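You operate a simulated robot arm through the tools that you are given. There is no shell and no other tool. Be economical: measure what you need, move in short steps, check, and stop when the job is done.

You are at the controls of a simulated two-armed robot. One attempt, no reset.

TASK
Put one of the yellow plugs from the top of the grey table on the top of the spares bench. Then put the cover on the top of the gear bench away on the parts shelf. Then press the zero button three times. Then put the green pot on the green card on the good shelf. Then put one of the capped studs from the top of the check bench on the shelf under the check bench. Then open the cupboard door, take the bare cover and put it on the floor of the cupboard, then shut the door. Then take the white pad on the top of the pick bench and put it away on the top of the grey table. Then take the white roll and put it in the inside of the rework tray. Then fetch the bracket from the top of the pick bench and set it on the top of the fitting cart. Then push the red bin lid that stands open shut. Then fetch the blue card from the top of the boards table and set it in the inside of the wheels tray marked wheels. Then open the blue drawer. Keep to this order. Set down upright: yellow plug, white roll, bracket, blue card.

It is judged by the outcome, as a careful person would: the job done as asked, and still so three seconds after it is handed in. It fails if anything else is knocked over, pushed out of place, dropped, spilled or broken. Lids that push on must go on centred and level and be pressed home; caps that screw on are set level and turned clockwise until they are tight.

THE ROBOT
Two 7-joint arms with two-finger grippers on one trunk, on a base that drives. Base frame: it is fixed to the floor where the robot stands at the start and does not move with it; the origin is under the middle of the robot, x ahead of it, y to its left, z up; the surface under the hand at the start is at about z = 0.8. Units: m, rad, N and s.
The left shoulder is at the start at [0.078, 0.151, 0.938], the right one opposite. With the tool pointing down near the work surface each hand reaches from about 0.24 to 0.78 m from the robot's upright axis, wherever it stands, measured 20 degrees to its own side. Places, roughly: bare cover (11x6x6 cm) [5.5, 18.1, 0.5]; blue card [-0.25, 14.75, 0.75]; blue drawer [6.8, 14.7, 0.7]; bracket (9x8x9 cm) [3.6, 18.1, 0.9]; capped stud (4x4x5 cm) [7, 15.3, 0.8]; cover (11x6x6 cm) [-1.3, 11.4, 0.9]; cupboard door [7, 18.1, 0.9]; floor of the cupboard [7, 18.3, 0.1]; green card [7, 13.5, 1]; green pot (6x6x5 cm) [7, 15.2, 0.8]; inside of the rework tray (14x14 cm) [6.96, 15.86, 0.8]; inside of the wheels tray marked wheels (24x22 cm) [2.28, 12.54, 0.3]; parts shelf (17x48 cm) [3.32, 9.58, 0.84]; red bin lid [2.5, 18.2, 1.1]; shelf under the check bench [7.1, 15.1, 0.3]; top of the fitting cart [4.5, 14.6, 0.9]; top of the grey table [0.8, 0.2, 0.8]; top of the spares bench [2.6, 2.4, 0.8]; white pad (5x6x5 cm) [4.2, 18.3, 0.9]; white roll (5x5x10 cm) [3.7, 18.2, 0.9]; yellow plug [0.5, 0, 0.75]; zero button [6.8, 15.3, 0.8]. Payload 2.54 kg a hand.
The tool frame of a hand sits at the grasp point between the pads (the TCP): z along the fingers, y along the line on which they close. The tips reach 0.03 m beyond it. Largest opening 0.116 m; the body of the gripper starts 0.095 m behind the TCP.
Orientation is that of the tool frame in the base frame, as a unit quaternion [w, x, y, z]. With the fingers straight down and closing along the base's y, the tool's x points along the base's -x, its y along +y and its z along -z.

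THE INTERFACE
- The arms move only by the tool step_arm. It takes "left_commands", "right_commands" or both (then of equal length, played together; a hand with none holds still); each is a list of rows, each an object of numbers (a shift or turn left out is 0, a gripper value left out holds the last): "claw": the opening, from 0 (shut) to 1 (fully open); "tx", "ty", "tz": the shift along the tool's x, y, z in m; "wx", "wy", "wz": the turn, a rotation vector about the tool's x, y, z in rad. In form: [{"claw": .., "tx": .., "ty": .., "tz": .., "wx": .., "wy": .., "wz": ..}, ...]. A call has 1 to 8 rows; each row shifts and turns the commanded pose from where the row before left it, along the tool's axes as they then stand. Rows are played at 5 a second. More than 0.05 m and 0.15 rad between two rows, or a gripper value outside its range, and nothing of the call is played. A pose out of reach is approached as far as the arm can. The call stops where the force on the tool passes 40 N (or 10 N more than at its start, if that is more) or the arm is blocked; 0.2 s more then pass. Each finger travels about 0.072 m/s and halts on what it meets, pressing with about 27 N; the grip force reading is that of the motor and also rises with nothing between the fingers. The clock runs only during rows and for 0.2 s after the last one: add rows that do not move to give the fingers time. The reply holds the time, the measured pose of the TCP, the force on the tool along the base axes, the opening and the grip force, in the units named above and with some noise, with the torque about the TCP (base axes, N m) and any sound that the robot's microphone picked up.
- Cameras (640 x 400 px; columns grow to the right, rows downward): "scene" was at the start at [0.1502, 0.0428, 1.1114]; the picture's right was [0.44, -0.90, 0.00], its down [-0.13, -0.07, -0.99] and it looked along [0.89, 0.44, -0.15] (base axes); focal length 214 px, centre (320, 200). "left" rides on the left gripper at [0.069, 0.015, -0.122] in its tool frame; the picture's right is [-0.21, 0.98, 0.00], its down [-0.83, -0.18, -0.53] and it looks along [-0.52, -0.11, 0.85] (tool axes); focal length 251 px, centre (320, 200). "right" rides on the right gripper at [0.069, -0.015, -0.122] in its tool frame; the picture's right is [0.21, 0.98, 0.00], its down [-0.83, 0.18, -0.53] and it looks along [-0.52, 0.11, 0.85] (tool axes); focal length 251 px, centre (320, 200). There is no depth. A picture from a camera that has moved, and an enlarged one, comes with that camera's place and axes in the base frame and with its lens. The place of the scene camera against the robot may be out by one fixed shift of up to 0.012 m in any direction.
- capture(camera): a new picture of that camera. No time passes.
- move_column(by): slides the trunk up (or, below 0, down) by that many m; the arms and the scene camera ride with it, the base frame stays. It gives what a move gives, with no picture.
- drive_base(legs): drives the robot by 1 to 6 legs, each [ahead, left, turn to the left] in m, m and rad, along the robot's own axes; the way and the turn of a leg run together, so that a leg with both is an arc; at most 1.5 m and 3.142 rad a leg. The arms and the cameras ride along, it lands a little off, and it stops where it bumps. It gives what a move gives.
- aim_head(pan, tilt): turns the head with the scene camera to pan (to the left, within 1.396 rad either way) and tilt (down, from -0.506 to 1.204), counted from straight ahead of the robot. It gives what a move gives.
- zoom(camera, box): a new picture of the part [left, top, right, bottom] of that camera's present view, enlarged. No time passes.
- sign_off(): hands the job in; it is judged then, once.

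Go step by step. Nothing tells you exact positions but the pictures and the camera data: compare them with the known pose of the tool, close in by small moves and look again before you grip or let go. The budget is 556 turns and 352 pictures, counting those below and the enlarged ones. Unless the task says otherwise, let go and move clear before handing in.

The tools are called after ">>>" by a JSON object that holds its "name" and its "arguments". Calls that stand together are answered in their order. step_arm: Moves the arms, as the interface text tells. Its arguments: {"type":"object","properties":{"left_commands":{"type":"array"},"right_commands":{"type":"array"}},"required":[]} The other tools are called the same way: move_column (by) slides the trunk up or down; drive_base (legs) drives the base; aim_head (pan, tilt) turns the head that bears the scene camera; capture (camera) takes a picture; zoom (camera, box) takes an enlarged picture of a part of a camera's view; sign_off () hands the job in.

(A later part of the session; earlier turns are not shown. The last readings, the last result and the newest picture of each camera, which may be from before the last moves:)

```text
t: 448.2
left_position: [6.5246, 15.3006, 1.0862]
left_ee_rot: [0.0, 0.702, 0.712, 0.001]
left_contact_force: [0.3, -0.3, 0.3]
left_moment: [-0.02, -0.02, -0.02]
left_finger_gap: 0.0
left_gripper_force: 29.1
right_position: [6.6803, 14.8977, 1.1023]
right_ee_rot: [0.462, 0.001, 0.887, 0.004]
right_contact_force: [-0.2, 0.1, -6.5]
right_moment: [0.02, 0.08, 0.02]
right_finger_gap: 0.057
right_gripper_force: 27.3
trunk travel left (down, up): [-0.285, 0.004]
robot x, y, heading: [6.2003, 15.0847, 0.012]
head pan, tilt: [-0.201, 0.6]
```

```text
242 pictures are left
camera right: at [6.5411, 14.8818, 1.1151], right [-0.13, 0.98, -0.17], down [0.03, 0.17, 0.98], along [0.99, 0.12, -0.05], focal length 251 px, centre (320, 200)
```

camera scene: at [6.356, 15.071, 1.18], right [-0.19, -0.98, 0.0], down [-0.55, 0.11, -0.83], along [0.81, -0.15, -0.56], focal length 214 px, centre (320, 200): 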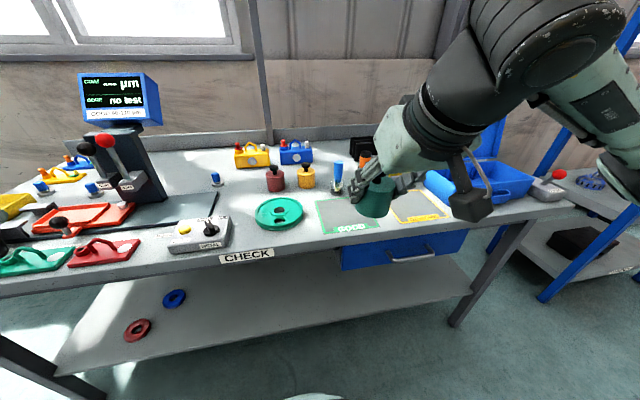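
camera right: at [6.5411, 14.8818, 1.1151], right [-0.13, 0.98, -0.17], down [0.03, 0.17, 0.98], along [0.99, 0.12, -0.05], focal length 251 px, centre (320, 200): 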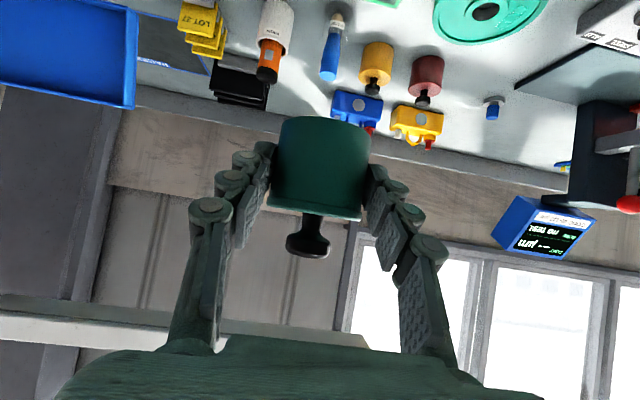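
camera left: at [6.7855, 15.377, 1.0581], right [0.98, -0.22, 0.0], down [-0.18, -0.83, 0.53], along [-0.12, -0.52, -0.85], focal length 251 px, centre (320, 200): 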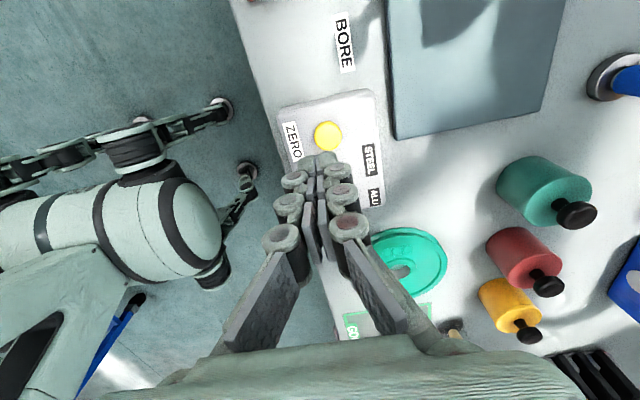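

>>> {"name": "drive_base", "arguments": {"legs": [[-0.35, 0, -0.013], [0, -1.3, 0], [0, -0.2, 0]]}}

>>> {"name": "aim_head", "arguments": {"pan": 0.0, "tilt": 0.1}}

>>> {"name": "capture", "arguments": {"camera": "scene"}}

>>> {"name": "capture", "arguments": {"camera": "right"}}

```text
t: 464.9
left_position: [6.1556, 13.7783, 1.0845]
left_ee_rot: [0.0, 0.723, 0.691, 0.001]
left_contact_force: [-1.6, 0.4, -0.9]
left_moment: [0.03, 0.01, 0.02]
left_finger_gap: 0.0
left_gripper_force: 28.9
right_position: [6.2892, 13.3678, 1.1018]
right_ee_rot: [0.463, 0.026, 0.886, -0.008]
right_contact_force: [-0.3, 0.2, -6.9]
right_moment: [-0.02, 0.12, -0.02]
right_finger_gap: 0.0571
right_gripper_force: 26.5
trunk travel left (down, up): [-0.285, 0.004]
robot x, y, heading: [5.8205, 13.5843, -0.04]
head pan, tilt: [-0.201, 0.6]
```

```text
t: 465.9
left_position: [6.1558, 13.7778, 1.084]
left_ee_rot: [0.0, 0.722, 0.692, 0.0]
left_contact_force: [-1.1, 0.4, 0.2]
left_moment: [0.02, 0.0, 0.04]
left_finger_gap: 0.0
left_gripper_force: 28.5
right_position: [6.2891, 13.3676, 1.1017]
right_ee_rot: [0.462, 0.026, 0.887, -0.008]
right_contact_force: [0.1, 0.3, -6.1]
right_moment: [0.01, 0.11, 0.04]
right_finger_gap: 0.0572
right_gripper_force: 26.9
trunk travel left (down, up): [-0.285, 0.004]
robot x, y, heading: [5.8212, 13.5816, -0.041]
head pan, tilt: [0.0, 0.099]
```

```text
241 pictures are left
camera scene: at [5.9803, 13.5765, 1.226], right [-0.05, -1.0, 0.0], down [-0.1, 0.0, -0.99], along [0.99, -0.05, -0.1], focal length 214 px, centre (320, 200)
```

scene: 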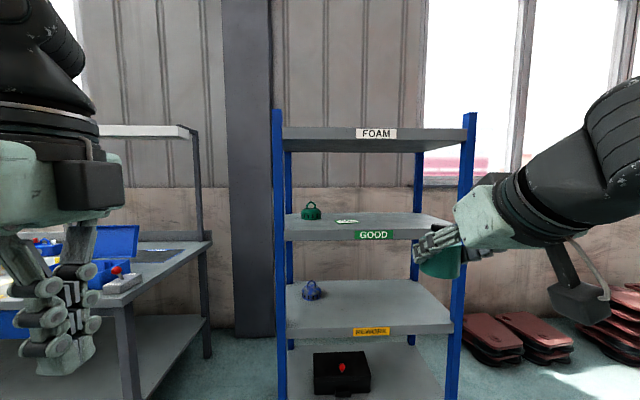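

```text
240 pictures are left
camera right: at [6.1492, 13.3601, 1.1148], right [-0.07, 0.98, -0.17], down [0.04, 0.17, 0.98], along [1.0, 0.06, -0.06], focal length 251 px, centre (320, 200)
```

right: 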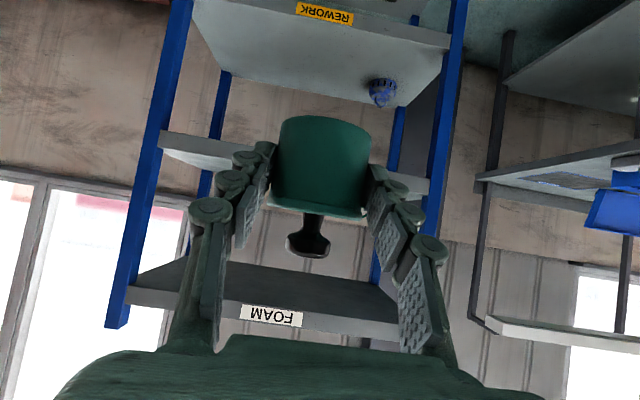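

The green card is at about (6.94, 13.40, 1.03) on the GOOD shelf (front edge x≈6.81). I raise the pot a little, straighten my heading and drive closer.

>>> {"name": "step_arm", "arguments": {"right_commands": [{"tx": -0.0246, "tz": -0.0172}, {}]}}

>>> {"name": "drive_base", "arguments": {"legs": [[0, 0, 0.04], [0.42, 0, 0]]}}

>>> {"name": "aim_head", "arguments": {"pan": -0.2, "tilt": 0.2}}

>>> {"name": "capture", "arguments": {"camera": "scene"}}

```text
t: 466.5
left_position: [6.1539, 13.777, 1.0846]
left_ee_rot: [-0.001, 0.723, 0.691, 0.001]
left_contact_force: [-0.1, -0.2, 0.2]
left_moment: [-0.01, 0.01, 0.03]
left_finger_gap: 0.0
left_gripper_force: 28.3
right_position: [6.2903, 13.3681, 1.1302]
right_ee_rot: [0.462, 0.025, 0.886, -0.008]
right_contact_force: [-0.1, -0.2, -6.7]
right_moment: [0.04, 0.13, 0.0]
right_finger_gap: 0.0569
right_gripper_force: 27.6
trunk travel left (down, up): [-0.285, 0.004]
robot x, y, heading: [5.8202, 13.5822, -0.046]
head pan, tilt: [0.0, 0.099]
```

```text
t: 469.4
left_position: [6.5631, 13.7809, 1.0842]
left_ee_rot: [-0.001, 0.714, 0.7, 0.0]
left_contact_force: [0.8, 0.9, 0.0]
left_moment: [0.0, 0.03, 0.01]
left_finger_gap: 0.0003
left_gripper_force: 29.4
right_position: [6.7072, 13.3737, 1.13]
right_ee_rot: [0.462, 0.016, 0.887, -0.003]
right_contact_force: [0.7, -0.3, -7.1]
right_moment: [-0.01, 0.1, 0.0]
right_finger_gap: 0.0571
right_gripper_force: 26.8
trunk travel left (down, up): [-0.285, 0.004]
robot x, y, heading: [6.2349, 13.5755, -0.019]
head pan, tilt: [0.0, 0.099]
```

```text
t: 470.1
left_position: [6.5637, 13.7809, 1.0856]
left_ee_rot: [-0.001, 0.714, 0.7, 0.001]
left_contact_force: [0.4, 0.1, -0.4]
left_moment: [-0.01, 0.0, -0.01]
left_finger_gap: 0.0
left_gripper_force: 28.3
right_position: [6.7056, 13.3723, 1.1317]
right_ee_rot: [0.462, 0.014, 0.887, -0.002]
right_contact_force: [-0.5, 0.7, -5.7]
right_moment: [0.0, 0.1, 0.01]
right_finger_gap: 0.057
right_gripper_force: 26.7
trunk travel left (down, up): [-0.285, 0.004]
robot x, y, heading: [6.2322, 13.574, -0.018]
head pan, tilt: [-0.201, 0.201]
```

```text
239 pictures are left
camera scene: at [6.3917, 13.5562, 1.2167], right [-0.22, -0.98, 0.0], down [-0.19, 0.04, -0.98], along [0.96, -0.22, -0.2], focal length 214 px, centre (320, 200)
```

scene: 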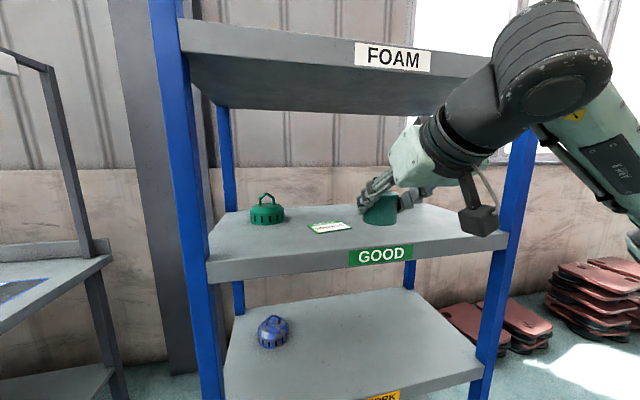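

The card estimate holds at (6.94, 13.40). I move the pot in above it.

>>> {"name": "step_arm", "arguments": {"right_commands": [{"tx": -0.0236, "tz": 0.0378, "ty": 0.0068}, {"tx": -0.0236, "tz": 0.0378, "ty": 0.0068}, {"tx": -0.0236, "tz": 0.0378, "ty": 0.0068}, {"tx": -0.0236, "tz": 0.0378, "ty": 0.0068}, {"tx": -0.0236, "tz": 0.0378, "ty": 0.0068}, {}]}}

>>> {"name": "zoom", "arguments": {"camera": "scene", "box": [200, 120, 440, 280]}}

```text
t: 471.5
left_position: [6.5621, 13.7806, 1.0852]
left_ee_rot: [-0.001, 0.714, 0.7, 0.001]
left_contact_force: [0.0, 0.0, -0.1]
left_moment: [0.0, -0.04, -0.01]
left_finger_gap: 0.0
left_gripper_force: 28.9
right_position: [6.9282, 13.3985, 1.1179]
right_ee_rot: [0.463, 0.014, 0.886, -0.003]
right_contact_force: [-0.6, -0.2, -6.9]
right_moment: [-0.01, 0.11, 0.0]
right_finger_gap: 0.057
right_gripper_force: 27.3
trunk travel left (down, up): [-0.285, 0.004]
robot x, y, heading: [6.2345, 13.5758, -0.021]
head pan, tilt: [-0.201, 0.201]
```

```text
2.50 times, centred on (320, 200) of scene
camera zoom: at [6.3916, 13.5561, 1.2167], right [-0.22, -0.98, 0.0], down [-0.19, 0.04, -0.98], along [0.96, -0.22, -0.2], focal length 536 px, centre (320, 200)
```

zoom: 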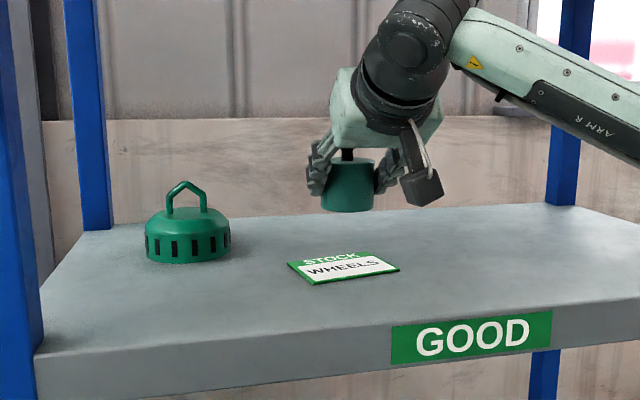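

The pot is right above the card. I lower it gently.

>>> {"name": "step_arm", "arguments": {"right_commands": [{"tx": 0.0164, "tz": 0.0115}, {"tx": 0.0164, "tz": 0.0115}, {}, {"tx": 0.0041, "tz": 0.0029}, {"tx": 0.0041, "tz": 0.0029}, {}]}}

>>> {"name": "zoom", "arguments": {"camera": "scene", "box": [260, 160, 400, 260]}}

```text
t: 472.9
left_position: [6.5633, 13.7804, 1.0847]
left_ee_rot: [-0.001, 0.714, 0.7, 0.0]
left_contact_force: [0.0, 0.8, -0.4]
left_moment: [-0.02, 0.02, -0.04]
left_finger_gap: 0.0
left_gripper_force: 28.1
right_position: [6.9324, 13.3998, 1.0682]
right_ee_rot: [0.461, 0.015, 0.887, -0.002]
right_contact_force: [-0.3, -0.1, -6.5]
right_moment: [0.01, 0.11, 0.01]
right_finger_gap: 0.057
right_gripper_force: 26.6
trunk travel left (down, up): [-0.285, 0.004]
robot x, y, heading: [6.2329, 13.5709, -0.02]
head pan, tilt: [-0.201, 0.201]
```

```text
4.00 times, centred on (330, 210) of scene
camera zoom: at [6.392, 13.5562, 1.2166], right [-0.22, -0.98, 0.0], down [-0.2, 0.04, -0.98], along [0.96, -0.22, -0.2], focal length 858 px, centre (280, 160)
```

zoom: 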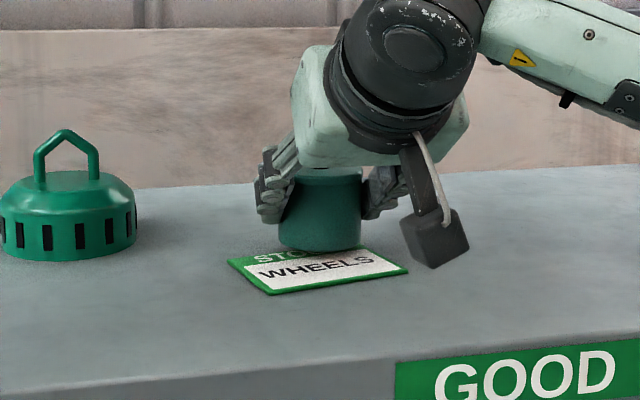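

>>> {"name": "step_arm", "arguments": {"right_commands": [{"tx": 0.0046, "tz": -0.0066, "ty": 0.005}, {"tx": 0.0041, "tz": 0.0029}, {"tx": 0.0033, "tz": 0.0023}, {"tx": 0.0033, "tz": 0.0023}, {}]}}

>>> {"name": "zoom", "arguments": {"camera": "scene", "box": [260, 160, 400, 260]}}

```text
t: 474.1
left_position: [6.5624, 13.7806, 1.0862]
left_ee_rot: [-0.001, 0.715, 0.699, 0.001]
left_contact_force: [-0.3, -0.3, 0.3]
left_moment: [-0.01, 0.01, 0.01]
left_finger_gap: 0.0
left_gripper_force: 28.5
right_position: [6.9216, 13.4061, 1.0604]
right_ee_rot: [0.466, 0.014, 0.884, -0.001]
right_contact_force: [3.4, -0.4, 10.5]
right_moment: [-0.13, -0.1, 0.02]
right_finger_gap: 0.0574
right_gripper_force: 26.6
trunk travel left (down, up): [-0.285, 0.004]
robot x, y, heading: [6.2309, 13.5737, -0.021]
head pan, tilt: [-0.201, 0.201]
```

```text
4.00 times, centred on (330, 210) of scene
camera zoom: at [6.3906, 13.5566, 1.2171], right [-0.22, -0.98, 0.0], down [-0.19, 0.04, -0.98], along [0.96, -0.22, -0.2], focal length 858 px, centre (280, 160)
```

zoom: 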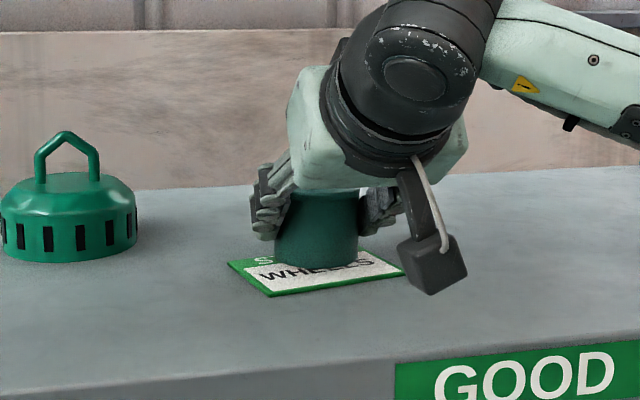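

The pot sits on the card. I relieve the pressure, open and withdraw along the tool axis.

>>> {"name": "step_arm", "arguments": {"right_commands": [{"tx": -0.0033, "tz": -0.0023}, {"claw": 0.55}, {"claw": 0.65}, {}]}}

>>> {"name": "step_arm", "arguments": {"right_commands": [{"tz": -0.02}, {"tz": -0.03}, {"tz": -0.045}, {"tz": -0.045}, {"tz": -0.04, "tx": 0.02}, {"tz": -0.036, "tx": 0.025}]}}

>>> {"name": "zoom", "arguments": {"camera": "scene", "box": [220, 140, 420, 280]}}

```text
t: 475.1
left_position: [6.563, 13.7805, 1.0852]
left_ee_rot: [0.0, 0.714, 0.7, 0.001]
left_contact_force: [0.3, 0.1, 0.0]
left_moment: [0.01, -0.02, 0.02]
left_finger_gap: 0.0001
left_gripper_force: 28.2
right_position: [6.9219, 13.4058, 1.0608]
right_ee_rot: [0.463, 0.014, 0.886, -0.003]
right_contact_force: [0.3, 0.0, -0.5]
right_moment: [0.04, -0.02, 0.01]
right_finger_gap: 0.0755
right_gripper_force: 0.1
trunk travel left (down, up): [-0.285, 0.004]
robot x, y, heading: [6.2353, 13.5788, -0.022]
head pan, tilt: [-0.201, 0.201]
```

```text
t: 476.5
left_position: [6.5628, 13.7804, 1.0858]
left_ee_rot: [-0.001, 0.714, 0.7, 0.0]
left_contact_force: [-0.4, 0.9, 0.5]
left_moment: [0.02, -0.03, -0.01]
left_finger_gap: 0.0
left_gripper_force: 28.5
right_position: [6.7244, 13.4135, 1.1498]
right_ee_rot: [0.462, 0.016, 0.887, -0.004]
right_contact_force: [-0.2, 0.0, -0.4]
right_moment: [-0.01, 0.0, 0.01]
right_finger_gap: 0.0754
right_gripper_force: 0.1
trunk travel left (down, up): [-0.285, 0.004]
robot x, y, heading: [6.229, 13.5755, -0.021]
head pan, tilt: [-0.201, 0.201]
```

```text
2.86 times, centred on (320, 210) of scene
camera zoom: at [6.3908, 13.5564, 1.2168], right [-0.22, -0.98, 0.0], down [-0.19, 0.04, -0.98], along [0.96, -0.22, -0.2], focal length 613 px, centre (320, 171)
```

zoom: 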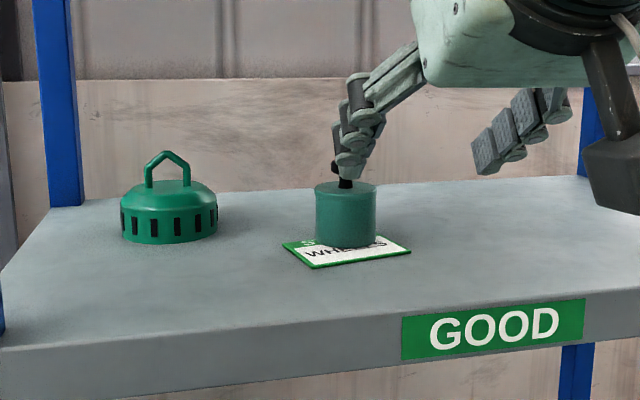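

Task 4 is done. Next the capped stud; I back off, change the right hand's pitch to 35° and return to the check bench.

>>> {"name": "drive_base", "arguments": {"legs": [[-0.35, 0, 0.02], [0, 1.3, 0], [0, 0.55, 0], [0.3, 0, 0]]}}

>>> {"name": "step_arm", "arguments": {"right_commands": [{"claw": 0.6, "wy": 0.117}, {"wy": 0.117}, {"wy": 0.117}, {}]}}

>>> {"name": "aim_head", "arguments": {"pan": -0.1, "tilt": 0.6}}

>>> {"name": "capture", "arguments": {"camera": "scene"}}

>>> {"name": "capture", "arguments": {"camera": "right"}}

```text
t: 498.4
left_position: [6.4869, 15.6724, 1.0861]
left_ee_rot: [-0.001, 0.703, 0.711, 0.001]
left_contact_force: [-0.4, -0.5, -0.2]
left_moment: [-0.01, 0.01, 0.0]
left_finger_gap: 0.0
left_gripper_force: 28.6
right_position: [6.6593, 15.3109, 1.149]
right_ee_rot: [0.463, 0.003, 0.887, 0.003]
right_contact_force: [0.0, -0.3, 0.5]
right_moment: [-0.04, 0.02, 0.0]
right_finger_gap: 0.0756
right_gripper_force: 0.0
trunk travel left (down, up): [-0.285, 0.004]
robot x, y, heading: [6.1603, 15.4656, 0.007]
head pan, tilt: [-0.201, 0.201]
```

```text
t: 499.4
left_position: [6.4846, 15.6724, 1.0854]
left_ee_rot: [0.0, 0.704, 0.71, 0.001]
left_contact_force: [0.8, -0.3, -0.1]
left_moment: [0.0, -0.02, 0.0]
left_finger_gap: 0.0
left_gripper_force: 28.6
right_position: [6.6569, 15.3101, 1.1498]
right_ee_rot: [0.3, 0.002, 0.954, 0.004]
right_contact_force: [0.8, -0.4, -1.0]
right_moment: [0.01, -0.01, 0.02]
right_finger_gap: 0.0698
right_gripper_force: 0.1
trunk travel left (down, up): [-0.285, 0.004]
robot x, y, heading: [6.159, 15.4595, 0.007]
head pan, tilt: [-0.201, 0.201]
```

```text
t: 500.3
left_position: [6.4852, 15.672, 1.0852]
left_ee_rot: [0.0, 0.704, 0.71, 0.001]
left_contact_force: [-0.7, 0.3, -1.0]
left_moment: [0.02, -0.01, 0.0]
left_finger_gap: 0.0
left_gripper_force: 28.9
right_position: [6.657, 15.3111, 1.1492]
right_ee_rot: [0.3, 0.002, 0.954, 0.003]
right_contact_force: [-0.6, 0.0, -0.3]
right_moment: [-0.04, 0.01, 0.01]
right_finger_gap: 0.0692
right_gripper_force: 0.0
trunk travel left (down, up): [-0.285, 0.004]
robot x, y, heading: [6.1584, 15.4618, 0.008]
head pan, tilt: [-0.099, 0.6]
```

```text
234 pictures are left
camera scene: at [6.3169, 15.4533, 1.1801], right [-0.09, -1.0, 0.0], down [-0.56, 0.05, -0.83], along [0.82, -0.08, -0.56], focal length 214 px, centre (320, 200)
```

scene: 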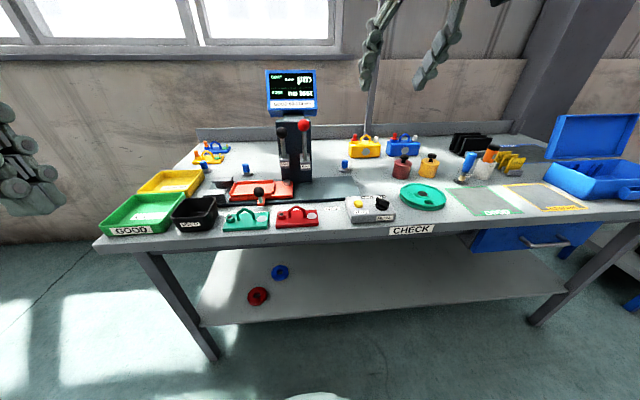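

```text
233 pictures are left
camera right: at [6.5312, 15.2955, 1.2089], right [-0.17, 0.98, -0.11], down [0.37, 0.17, 0.91], along [0.91, 0.12, -0.39], focal length 251 px, centre (320, 200)
```

right: 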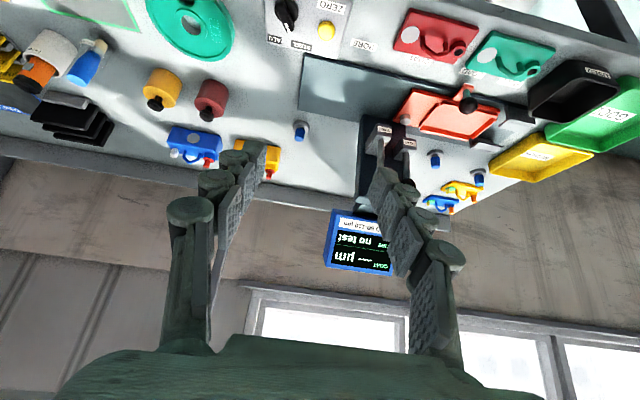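

The stud right of the monitor stand is at about (7.04, 15.29). I drive 20 cm closer and look at it from the right hand camera.

>>> {"name": "drive_base", "arguments": {"legs": [[0.2, 0, 0]]}}

>>> {"name": "step_arm", "arguments": {"right_commands": [{"claw": 0.5, "tz": 0.045}, {"tz": 0.045}, {"tz": 0.045}, {"ty": -0.012}, {}]}}

>>> {"name": "capture", "arguments": {"camera": "right"}}

>>> {"name": "zoom", "arguments": {"camera": "right", "box": [250, 60, 390, 160]}}

```text
t: 501.9
left_position: [6.6878, 15.6702, 1.0859]
left_ee_rot: [-0.001, 0.707, 0.708, 0.001]
left_contact_force: [1.0, 0.6, 0.9]
left_moment: [0.0, 0.06, -0.03]
left_finger_gap: 0.0
left_gripper_force: 28.8
right_position: [6.8581, 15.3082, 1.1485]
right_ee_rot: [0.301, 0.005, 0.954, 0.003]
right_contact_force: [-0.3, 0.5, -0.9]
right_moment: [0.0, 0.03, -0.02]
right_finger_gap: 0.0695
right_gripper_force: 0.0
trunk travel left (down, up): [-0.285, 0.004]
robot x, y, heading: [6.3621, 15.4617, -0.0]
head pan, tilt: [-0.099, 0.6]
```

```text
t: 503.1
left_position: [6.687, 15.6712, 1.085]
left_ee_rot: [-0.001, 0.707, 0.707, 0.0]
left_contact_force: [0.4, 1.1, 0.5]
left_moment: [0.02, -0.01, -0.02]
left_finger_gap: 0.0
left_gripper_force: 28.8
right_position: [6.9333, 15.2942, 1.0372]
right_ee_rot: [0.301, 0.005, 0.954, 0.002]
right_contact_force: [0.7, 0.2, 0.6]
right_moment: [0.01, 0.0, 0.02]
right_finger_gap: 0.0582
right_gripper_force: 0.1
trunk travel left (down, up): [-0.285, 0.004]
robot x, y, heading: [6.3638, 15.4624, -0.006]
head pan, tilt: [-0.099, 0.6]
```

```text
232 pictures are left
camera right: at [6.8062, 15.2789, 1.0967], right [-0.17, 0.98, -0.11], down [0.37, 0.17, 0.91], along [0.91, 0.11, -0.39], focal length 251 px, centre (320, 200)
```

right: 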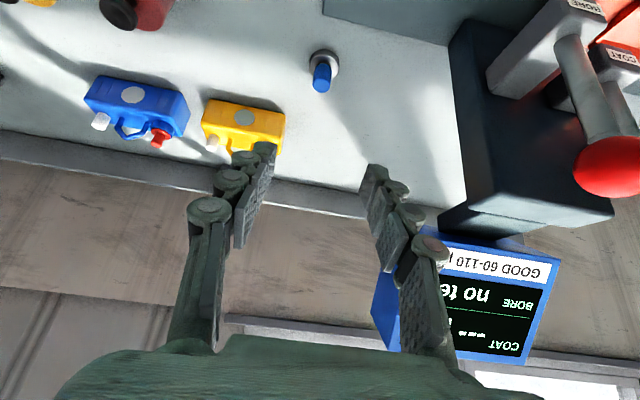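

```text
4.00 times, centred on (320, 110) of right
camera zoom: at [6.8062, 15.2789, 1.0967], right [-0.17, 0.98, -0.11], down [0.37, 0.17, 0.91], along [0.91, 0.11, -0.39], focal length 1006 px, centre (320, 560)
```

zoom: 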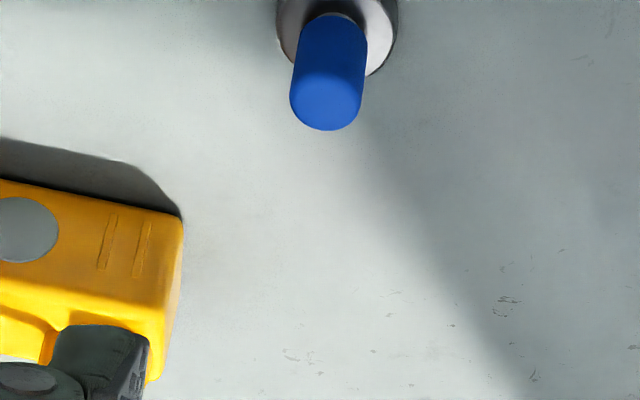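

The stud's base is at about (7.045, 15.288). I approach to grip the cap low down and will test-lift carefully.

>>> {"name": "step_arm", "arguments": {"right_commands": [{"claw": 0.4, "tz": 0.04, "tx": 0.006, "ty": -0.002}, {"tz": 0.04, "tx": 0.006, "ty": -0.002}, {"tz": 0.04, "tx": 0.006, "ty": -0.002}, {"tz": 0.04, "tx": 0.006}, {}]}}

>>> {"name": "capture", "arguments": {"camera": "right"}}

>>> {"name": "zoom", "arguments": {"camera": "scene", "box": [290, 100, 420, 210]}}

```text
t: 504.3
left_position: [6.6872, 15.6705, 1.0847]
left_ee_rot: [-0.001, 0.706, 0.708, 0.001]
left_contact_force: [-1.1, 0.7, -0.3]
left_moment: [0.02, 0.0, 0.0]
left_finger_gap: 0.0002
left_gripper_force: 28.2
right_position: [7.0047, 15.2906, 0.8947]
right_ee_rot: [0.301, 0.005, 0.954, 0.003]
right_contact_force: [0.3, 0.2, 0.2]
right_moment: [0.02, -0.04, 0.01]
right_finger_gap: 0.0462
right_gripper_force: 0.1
trunk travel left (down, up): [-0.285, 0.004]
robot x, y, heading: [6.365, 15.4605, -0.004]
head pan, tilt: [-0.099, 0.6]
```

```text
230 pictures are left
camera right: at [6.8793, 15.2757, 0.9551], right [-0.17, 0.98, -0.11], down [0.37, 0.17, 0.91], along [0.91, 0.11, -0.39], focal length 251 px, centre (320, 200)
```

right: 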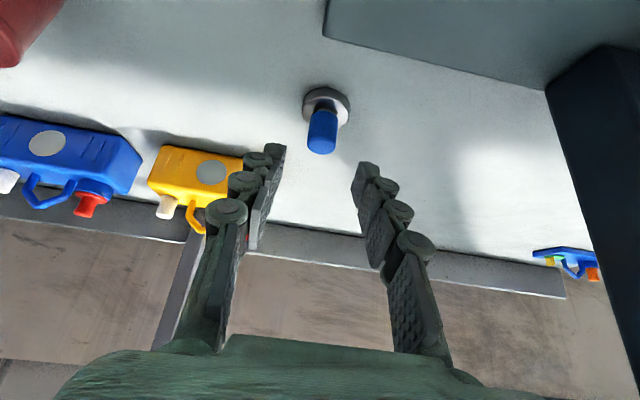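

```text
3.64 times, centred on (355, 155) of scene
camera zoom: at [6.5175, 15.4529, 1.18], right [-0.1, -0.99, 0.0], down [-0.56, 0.06, -0.83], along [0.82, -0.08, -0.56], focal length 780 px, centre (193, 364)
```

zoom: 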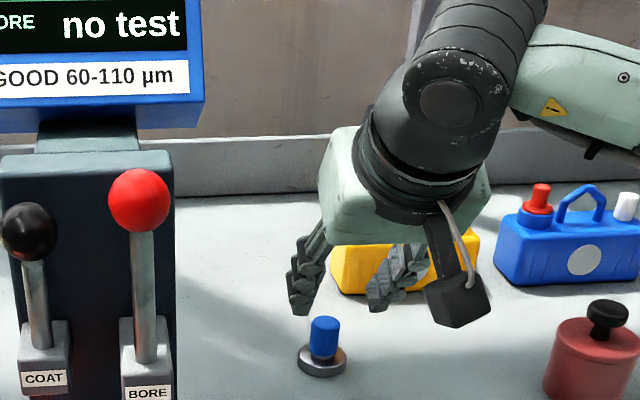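

>>> {"name": "step_arm", "arguments": {"right_commands": [{"tz": 0.02, "tx": 0.0063}, {"tz": 0.02, "tx": 0.0063}, {"tz": 0.0106}, {}, {"claw": 0.1}, {}, {}]}}

>>> {"name": "zoom", "arguments": {"camera": "right", "box": [220, 60, 420, 220]}}

```text
t: 505.9
left_position: [6.6881, 15.67, 1.0861]
left_ee_rot: [0.0, 0.706, 0.708, 0.001]
left_contact_force: [0.5, -0.2, 0.4]
left_moment: [0.02, 0.02, 0.01]
left_finger_gap: 0.0001
left_gripper_force: 29.0
right_position: [7.025, 15.2907, 0.8445]
right_ee_rot: [0.301, 0.006, 0.954, 0.002]
right_contact_force: [0.6, 0.4, 0.2]
right_moment: [0.0, 0.02, -0.01]
right_finger_gap: 0.0217
right_gripper_force: 26.9
trunk travel left (down, up): [-0.285, 0.004]
robot x, y, heading: [6.3645, 15.4602, -0.001]
head pan, tilt: [-0.099, 0.6]
```

```text
2.50 times, centred on (320, 140) of right
camera zoom: at [6.8989, 15.2759, 0.9052], right [-0.17, 0.98, -0.11], down [0.37, 0.17, 0.91], along [0.91, 0.11, -0.39], focal length 629 px, centre (320, 350)
```

zoom: 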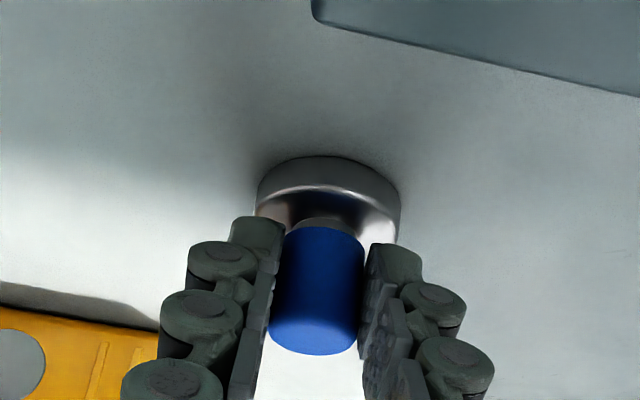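

Gripped at the cap (22 mm). I test-lift by 2 cm and look whether the base follows.

>>> {"name": "step_arm", "arguments": {"right_commands": [{"tx": -0.0057, "tz": -0.0082}, {"tx": -0.0057, "tz": -0.0082}, {}]}}

>>> {"name": "zoom", "arguments": {"camera": "right", "box": [220, 60, 420, 220]}}

```text
t: 506.7
left_position: [6.6871, 15.6705, 1.0858]
left_ee_rot: [-0.001, 0.707, 0.708, 0.001]
left_contact_force: [-0.1, 0.5, -0.7]
left_moment: [-0.01, 0.04, -0.02]
left_finger_gap: 0.0
left_gripper_force: 29.0
right_position: [7.0245, 15.2913, 0.8657]
right_ee_rot: [0.301, 0.005, 0.954, 0.003]
right_contact_force: [-0.1, -0.7, -1.5]
right_moment: [-0.01, 0.03, 0.02]
right_finger_gap: 0.0218
right_gripper_force: 26.9
trunk travel left (down, up): [-0.285, 0.004]
robot x, y, heading: [6.3616, 15.4625, -0.004]
head pan, tilt: [-0.099, 0.6]
```

```text
2.50 times, centred on (320, 140) of right
camera zoom: at [6.8984, 15.2763, 0.9249], right [-0.17, 0.98, -0.11], down [0.37, 0.17, 0.91], along [0.91, 0.11, -0.39], focal length 629 px, centre (320, 350)
```

zoom: 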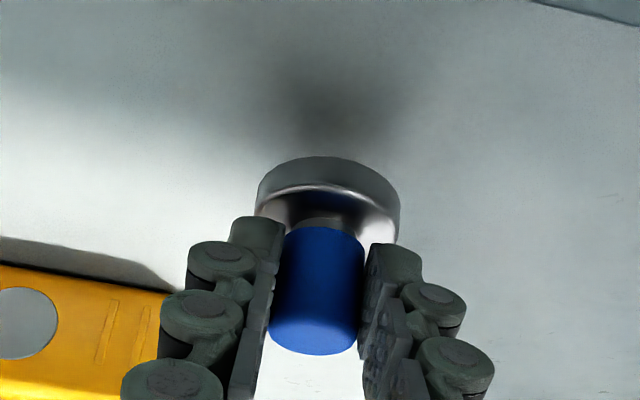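

The base follows, so the stud holds together. I lift further, retract and back away from the bench.

>>> {"name": "step_arm", "arguments": {"right_commands": [{"tx": -0.0258, "tz": -0.0369}, {"tx": -0.0258, "tz": -0.0369}, {"tx": -0.0258, "tz": -0.0369}, {"tx": 0.0344, "tz": -0.0241}, {"tx": 0.0344, "tz": -0.0241}, {"tx": 0.0344, "tz": -0.0241}, {"tx": 0.0344, "tz": -0.0241}, {"tx": 0.0344, "tz": -0.0241}]}}

>>> {"name": "drive_base", "arguments": {"legs": [[-0.6, 0, 0], [0, -0.25, 0]]}}

>>> {"name": "move_column", "arguments": {"by": -0.28}}

>>> {"name": "aim_head", "arguments": {"pan": -0.2, "tilt": 0.4}}

>>> {"name": "capture", "arguments": {"camera": "scene"}}

```text
t: 508.5
left_position: [6.6889, 15.6718, 1.0847]
left_ee_rot: [0.0, 0.706, 0.708, 0.001]
left_contact_force: [-0.2, -0.6, -0.9]
left_moment: [0.0, -0.02, 0.0]
left_finger_gap: 0.0001
left_gripper_force: 28.7
right_position: [6.8151, 15.2927, 1.0018]
right_ee_rot: [0.301, 0.004, 0.954, 0.003]
right_contact_force: [-0.2, -0.1, -2.1]
right_moment: [0.0, 0.04, 0.02]
right_finger_gap: 0.0219
right_gripper_force: 27.2
trunk travel left (down, up): [-0.285, 0.004]
robot x, y, heading: [6.3603, 15.4572, 0.001]
head pan, tilt: [-0.099, 0.6]
```

```text
t: 514.4
left_position: [6.0709, 15.4347, 1.0851]
left_ee_rot: [0.0, 0.707, 0.707, 0.0]
left_contact_force: [-0.1, -0.6, 0.3]
left_moment: [0.0, -0.02, 0.04]
left_finger_gap: 0.0
left_gripper_force: 29.0
right_position: [6.195, 15.0564, 1.0013]
right_ee_rot: [0.301, 0.006, 0.954, 0.002]
right_contact_force: [-0.3, -0.7, -1.7]
right_moment: [-0.05, 0.04, -0.01]
right_finger_gap: 0.0221
right_gripper_force: 26.7
trunk travel left (down, up): [-0.285, 0.004]
robot x, y, heading: [5.7402, 15.2258, -0.006]
head pan, tilt: [-0.099, 0.6]
```

```text
t: 517.2
left_position: [6.0696, 15.4353, 0.8056]
left_ee_rot: [-0.001, 0.708, 0.706, 0.001]
left_contact_force: [0.2, 0.0, 0.9]
left_moment: [0.0, -0.01, 0.03]
left_finger_gap: 0.0
left_gripper_force: 28.2
right_position: [6.1957, 15.0574, 0.7224]
right_ee_rot: [0.301, 0.007, 0.954, 0.002]
right_contact_force: [0.2, -0.1, -1.1]
right_moment: [-0.02, 0.01, 0.01]
right_finger_gap: 0.022
right_gripper_force: 27.3
trunk travel left (down, up): [-0.005, 0.284]
robot x, y, heading: [5.7489, 15.2273, -0.005]
head pan, tilt: [-0.099, 0.6]
```

```text
t: 518.0
left_position: [6.0695, 15.4344, 0.8058]
left_ee_rot: [0.0, 0.708, 0.706, 0.001]
left_contact_force: [-0.6, -0.5, -0.6]
left_moment: [-0.03, 0.0, 0.01]
left_finger_gap: 0.0001
left_gripper_force: 28.8
right_position: [6.1971, 15.0573, 0.7237]
right_ee_rot: [0.301, 0.006, 0.954, 0.003]
right_contact_force: [-0.5, 0.0, -1.8]
right_moment: [0.02, 0.01, 0.03]
right_finger_gap: 0.022
right_gripper_force: 27.0
trunk travel left (down, up): [-0.005, 0.284]
robot x, y, heading: [5.7426, 15.222, -0.009]
head pan, tilt: [-0.201, 0.4]
```

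```text
226 pictures are left
camera scene: at [5.9017, 15.2079, 0.9181], right [-0.2, -0.98, 0.0], down [-0.38, 0.08, -0.92], along [0.9, -0.19, -0.39], focal length 214 px, centre (320, 200)
```

scene: 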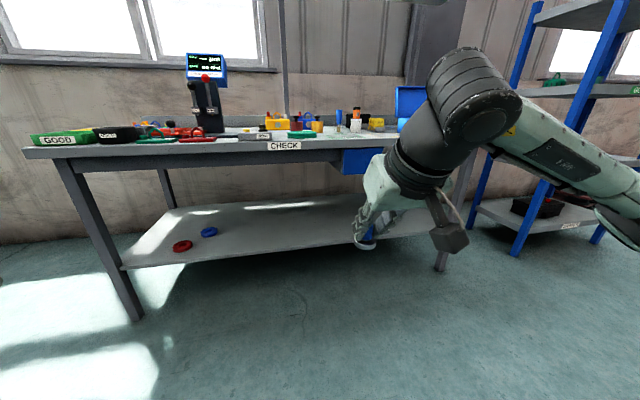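

The shelf under the bench is at z≈0.295 with its front edge near x≈6.77. I bring the right hand forward and down in front of the bench, keeping the 35° pitch.

>>> {"name": "step_arm", "arguments": {"right_commands": [{"tx": -0.0355, "tz": 0.0249}, {"tx": -0.0355, "tz": 0.0249}, {"tx": -0.0355, "tz": 0.0249}, {"tx": 0.0258, "tz": 0.0369}, {"tx": 0.0258, "tz": 0.0369}, {"tx": 0.0258, "tz": 0.0369}, {"tx": 0.0258, "tz": 0.0369}]}}

>>> {"name": "step_arm", "arguments": {"right_commands": [{"tx": 0.0258, "tz": 0.0369}, {"tx": 0.0258, "tz": 0.0369}, {"tx": 0.0229, "tz": 0.0328}, {}]}}

>>> {"name": "capture", "arguments": {"camera": "scene"}}

>>> {"name": "capture", "arguments": {"camera": "right"}}

```text
t: 519.6
left_position: [6.0695, 15.4343, 0.8056]
left_ee_rot: [-0.001, 0.708, 0.706, 0.001]
left_contact_force: [-0.5, 1.2, 0.3]
left_moment: [-0.03, 0.0, -0.02]
left_finger_gap: 0.0
left_gripper_force: 29.0
right_position: [6.3233, 15.0559, 0.5391]
right_ee_rot: [0.301, 0.007, 0.953, 0.002]
right_contact_force: [-0.3, 0.3, -1.2]
right_moment: [-0.01, 0.02, -0.06]
right_finger_gap: 0.0219
right_gripper_force: 27.3
trunk travel left (down, up): [-0.005, 0.284]
robot x, y, heading: [5.7447, 15.2236, -0.007]
head pan, tilt: [-0.201, 0.4]
```

```text
t: 520.6
left_position: [6.07, 15.4351, 0.8048]
left_ee_rot: [0.0, 0.707, 0.707, 0.001]
left_contact_force: [-0.6, 0.3, 0.1]
left_moment: [-0.02, 0.01, 0.03]
left_finger_gap: 0.0001
left_gripper_force: 28.7
right_position: [6.3231, 15.0622, 0.4085]
right_ee_rot: [0.301, 0.007, 0.954, 0.004]
right_contact_force: [-0.4, -0.3, -1.4]
right_moment: [0.04, 0.05, 0.0]
right_finger_gap: 0.0219
right_gripper_force: 26.9
trunk travel left (down, up): [-0.005, 0.284]
robot x, y, heading: [5.7473, 15.2254, -0.006]
head pan, tilt: [-0.201, 0.4]
```

```text
225 pictures are left
camera scene: at [5.9017, 15.2079, 0.9182], right [-0.2, -0.98, 0.0], down [-0.38, 0.08, -0.92], along [0.9, -0.19, -0.39], focal length 214 px, centre (320, 200)
```

scene: 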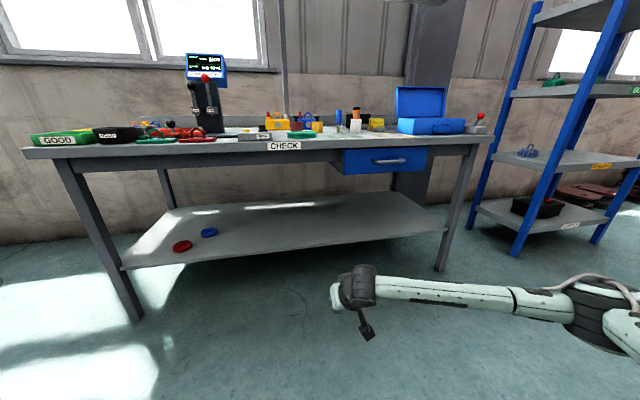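

```text
224 pictures are left
camera right: at [6.1982, 15.0479, 0.4681], right [-0.17, 0.98, -0.11], down [0.37, 0.17, 0.91], along [0.91, 0.11, -0.39], focal length 251 px, centre (320, 200)
```

right: 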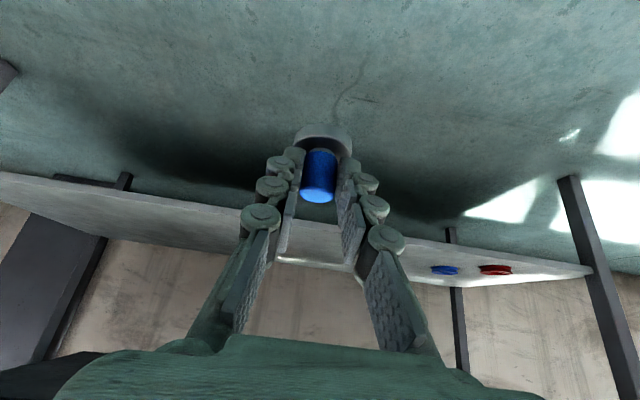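

The stud is held low in front of the bench. I drive ahead 0.5 m so that it comes over the shelf.

>>> {"name": "drive_base", "arguments": {"legs": [[0.5, 0, 0]]}}

>>> {"name": "capture", "arguments": {"camera": "right"}}

>>> {"name": "aim_head", "arguments": {"pan": -0.2, "tilt": 0.7}}

>>> {"name": "capture", "arguments": {"camera": "scene"}}

```text
t: 523.5
left_position: [6.5667, 15.4357, 0.8049]
left_ee_rot: [0.0, 0.706, 0.708, 0.001]
left_contact_force: [-0.1, 0.3, 0.0]
left_moment: [0.0, -0.01, 0.01]
left_finger_gap: 0.0
left_gripper_force: 28.7
right_position: [6.8234, 15.0656, 0.4093]
right_ee_rot: [0.301, 0.004, 0.954, 0.003]
right_contact_force: [0.5, 0.7, -1.7]
right_moment: [0.06, 0.03, -0.02]
right_finger_gap: 0.0219
right_gripper_force: 27.2
trunk travel left (down, up): [-0.005, 0.284]
robot x, y, heading: [6.2423, 15.228, -0.002]
head pan, tilt: [-0.201, 0.4]
```

```text
223 pictures are left
camera right: at [6.6973, 15.0502, 0.4686], right [-0.17, 0.98, -0.11], down [0.37, 0.17, 0.91], along [0.91, 0.11, -0.39], focal length 251 px, centre (320, 200)
```

right: 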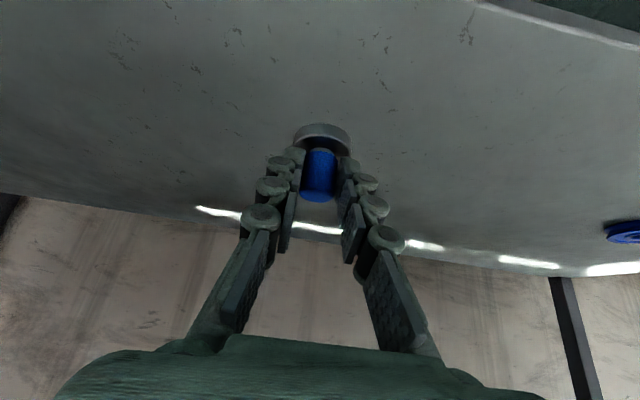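

```text
t: 524.3
left_position: [6.567, 15.4365, 0.8047]
left_ee_rot: [-0.001, 0.705, 0.709, 0.001]
left_contact_force: [0.3, -0.9, 0.2]
left_moment: [0.0, 0.0, 0.06]
left_finger_gap: 0.0
left_gripper_force: 28.4
right_position: [6.8237, 15.0652, 0.4093]
right_ee_rot: [0.301, 0.004, 0.954, 0.004]
right_contact_force: [-0.3, 0.0, -2.2]
right_moment: [0.01, 0.04, -0.01]
right_finger_gap: 0.0214
right_gripper_force: 27.3
trunk travel left (down, up): [-0.005, 0.284]
robot x, y, heading: [6.2426, 15.2247, 0.004]
head pan, tilt: [-0.201, 0.7]
```

```text
222 pictures are left
camera scene: at [6.3924, 15.21, 0.8914], right [-0.2, -0.98, 0.0], down [-0.63, 0.13, -0.77], along [0.75, -0.15, -0.64], focal length 214 px, centre (320, 200)
```

scene: 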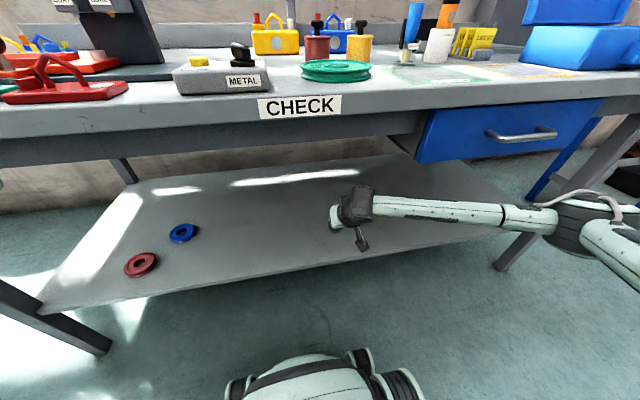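

The stud is about 6 cm inside the shelf edge. I move 3 cm further in and lower.

>>> {"name": "step_arm", "arguments": {"right_commands": [{"tx": -0.0246, "tz": 0.0172}, {"tx": 0.0143, "tz": 0.0205}, {"tx": 0.0143, "tz": 0.0205}, {"tx": 0.0057, "tz": 0.0082}, {}]}}

>>> {"name": "capture", "arguments": {"camera": "right"}}

>>> {"name": "zoom", "arguments": {"camera": "scene", "box": [280, 160, 420, 270]}}

```text
t: 525.5
left_position: [6.567, 15.4371, 0.8068]
left_ee_rot: [-0.001, 0.705, 0.709, 0.0]
left_contact_force: [-0.8, -0.2, 0.1]
left_moment: [-0.02, 0.02, 0.0]
left_finger_gap: 0.0
left_gripper_force: 28.5
right_position: [6.853, 15.0644, 0.3479]
right_ee_rot: [0.301, 0.004, 0.954, 0.004]
right_contact_force: [-0.1, 0.2, -0.9]
right_moment: [-0.02, 0.02, 0.03]
right_finger_gap: 0.0218
right_gripper_force: 26.4
trunk travel left (down, up): [-0.005, 0.284]
robot x, y, heading: [6.2397, 15.2267, 0.003]
head pan, tilt: [-0.201, 0.7]
```

```text
221 pictures are left
camera right: at [6.7269, 15.0497, 0.4083], right [-0.17, 0.98, -0.11], down [0.37, 0.17, 0.91], along [0.91, 0.11, -0.39], focal length 251 px, centre (320, 200)
```

right: 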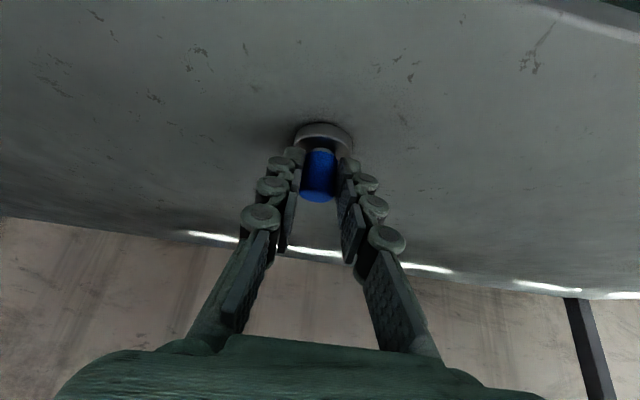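

```text
3.64 times, centred on (350, 215) of scene
camera zoom: at [6.3924, 15.21, 0.8913], right [-0.2, -0.98, 0.0], down [-0.63, 0.13, -0.76], along [0.75, -0.15, -0.64], focal length 780 px, centre (211, 146)
```

zoom: 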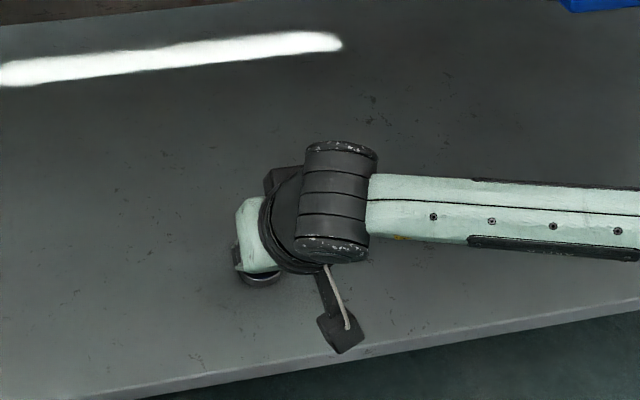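

Nearly at the surface; I lower in 3–4 mm steps until contact.

>>> {"name": "step_arm", "arguments": {"right_commands": [{"tx": 0.0023, "tz": 0.0033}, {"tx": 0.0023, "tz": 0.0033}, {"tx": 0.0017, "tz": 0.0025}, {}]}}

>>> {"name": "zoom", "arguments": {"camera": "right", "box": [240, 90, 400, 220]}}

```text
t: 526.5
left_position: [6.5664, 15.4364, 0.8053]
left_ee_rot: [-0.001, 0.706, 0.709, 0.002]
left_contact_force: [0.2, -0.8, 0.5]
left_moment: [0.02, -0.01, 0.0]
left_finger_gap: 0.0
left_gripper_force: 28.9
right_position: [6.8561, 15.0647, 0.3416]
right_ee_rot: [0.305, 0.003, 0.952, 0.005]
right_contact_force: [6.1, 2.5, 18.2]
right_moment: [0.06, -0.55, 0.01]
right_finger_gap: 0.022
right_gripper_force: 26.9
trunk travel left (down, up): [-0.005, 0.284]
robot x, y, heading: [6.2425, 15.2258, -0.002]
head pan, tilt: [-0.201, 0.7]
```

```text
3.08 times, centred on (320, 155) of right
camera zoom: at [6.7292, 15.0508, 0.3998], right [-0.17, 0.98, -0.11], down [0.36, 0.17, 0.92], along [0.92, 0.12, -0.38], focal length 774 px, centre (320, 338)
```

zoom: 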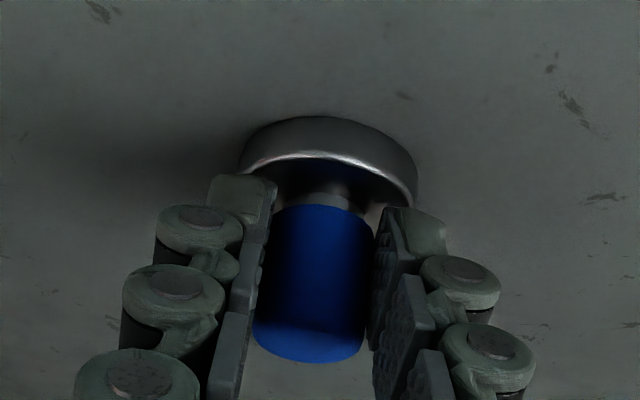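

Contact at 18 N. I back off 3 mm, open and withdraw along the tool axis.

>>> {"name": "step_arm", "arguments": {"right_commands": [{"tx": -0.0023, "tz": -0.0033}, {}, {"claw": 0.25}, {"claw": 0.35}, {}]}}

>>> {"name": "step_arm", "arguments": {"right_commands": [{"tz": -0.03}, {"tz": -0.03}, {"tz": -0.03}, {}]}}

>>> {"name": "capture", "arguments": {"camera": "right"}}

```text
t: 527.7
left_position: [6.5662, 15.437, 0.8055]
left_ee_rot: [-0.001, 0.706, 0.708, 0.001]
left_contact_force: [0.6, 0.6, 0.0]
left_moment: [-0.02, -0.03, 0.01]
left_finger_gap: 0.0001
left_gripper_force: 28.9
right_position: [6.8526, 15.0646, 0.3403]
right_ee_rot: [0.299, 0.003, 0.954, 0.004]
right_contact_force: [-0.7, -0.9, 1.7]
right_moment: [0.0, 0.0, 0.02]
right_finger_gap: 0.0414
right_gripper_force: 0.1
trunk travel left (down, up): [-0.005, 0.284]
robot x, y, heading: [6.2439, 15.2242, 0.001]
head pan, tilt: [-0.201, 0.7]
```

```text
t: 528.7
left_position: [6.5665, 15.4375, 0.8046]
left_ee_rot: [0.0, 0.706, 0.708, 0.001]
left_contact_force: [0.7, -0.5, 0.7]
left_moment: [0.02, 0.0, 0.02]
left_finger_gap: 0.0
left_gripper_force: 28.8
right_position: [6.8033, 15.0637, 0.4154]
right_ee_rot: [0.301, 0.003, 0.954, 0.003]
right_contact_force: [0.0, 0.1, 0.5]
right_moment: [0.0, -0.04, -0.01]
right_finger_gap: 0.0405
right_gripper_force: 0.0
trunk travel left (down, up): [-0.005, 0.284]
robot x, y, heading: [6.2401, 15.2256, -0.0]
head pan, tilt: [-0.201, 0.7]
```

```text
218 pictures are left
camera right: at [6.6765, 15.0494, 0.4754], right [-0.17, 0.98, -0.11], down [0.37, 0.17, 0.91], along [0.91, 0.11, -0.39], focal length 251 px, centre (320, 200)
```

right: 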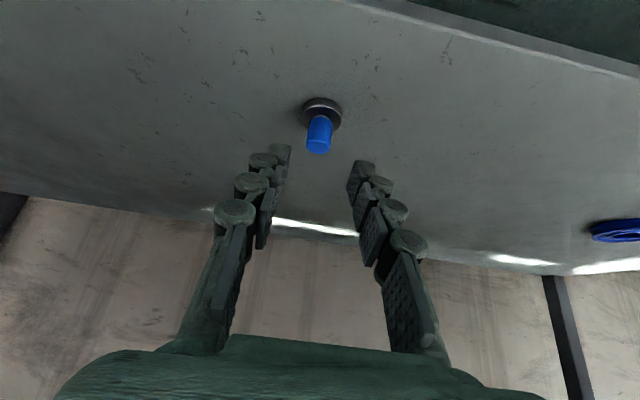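

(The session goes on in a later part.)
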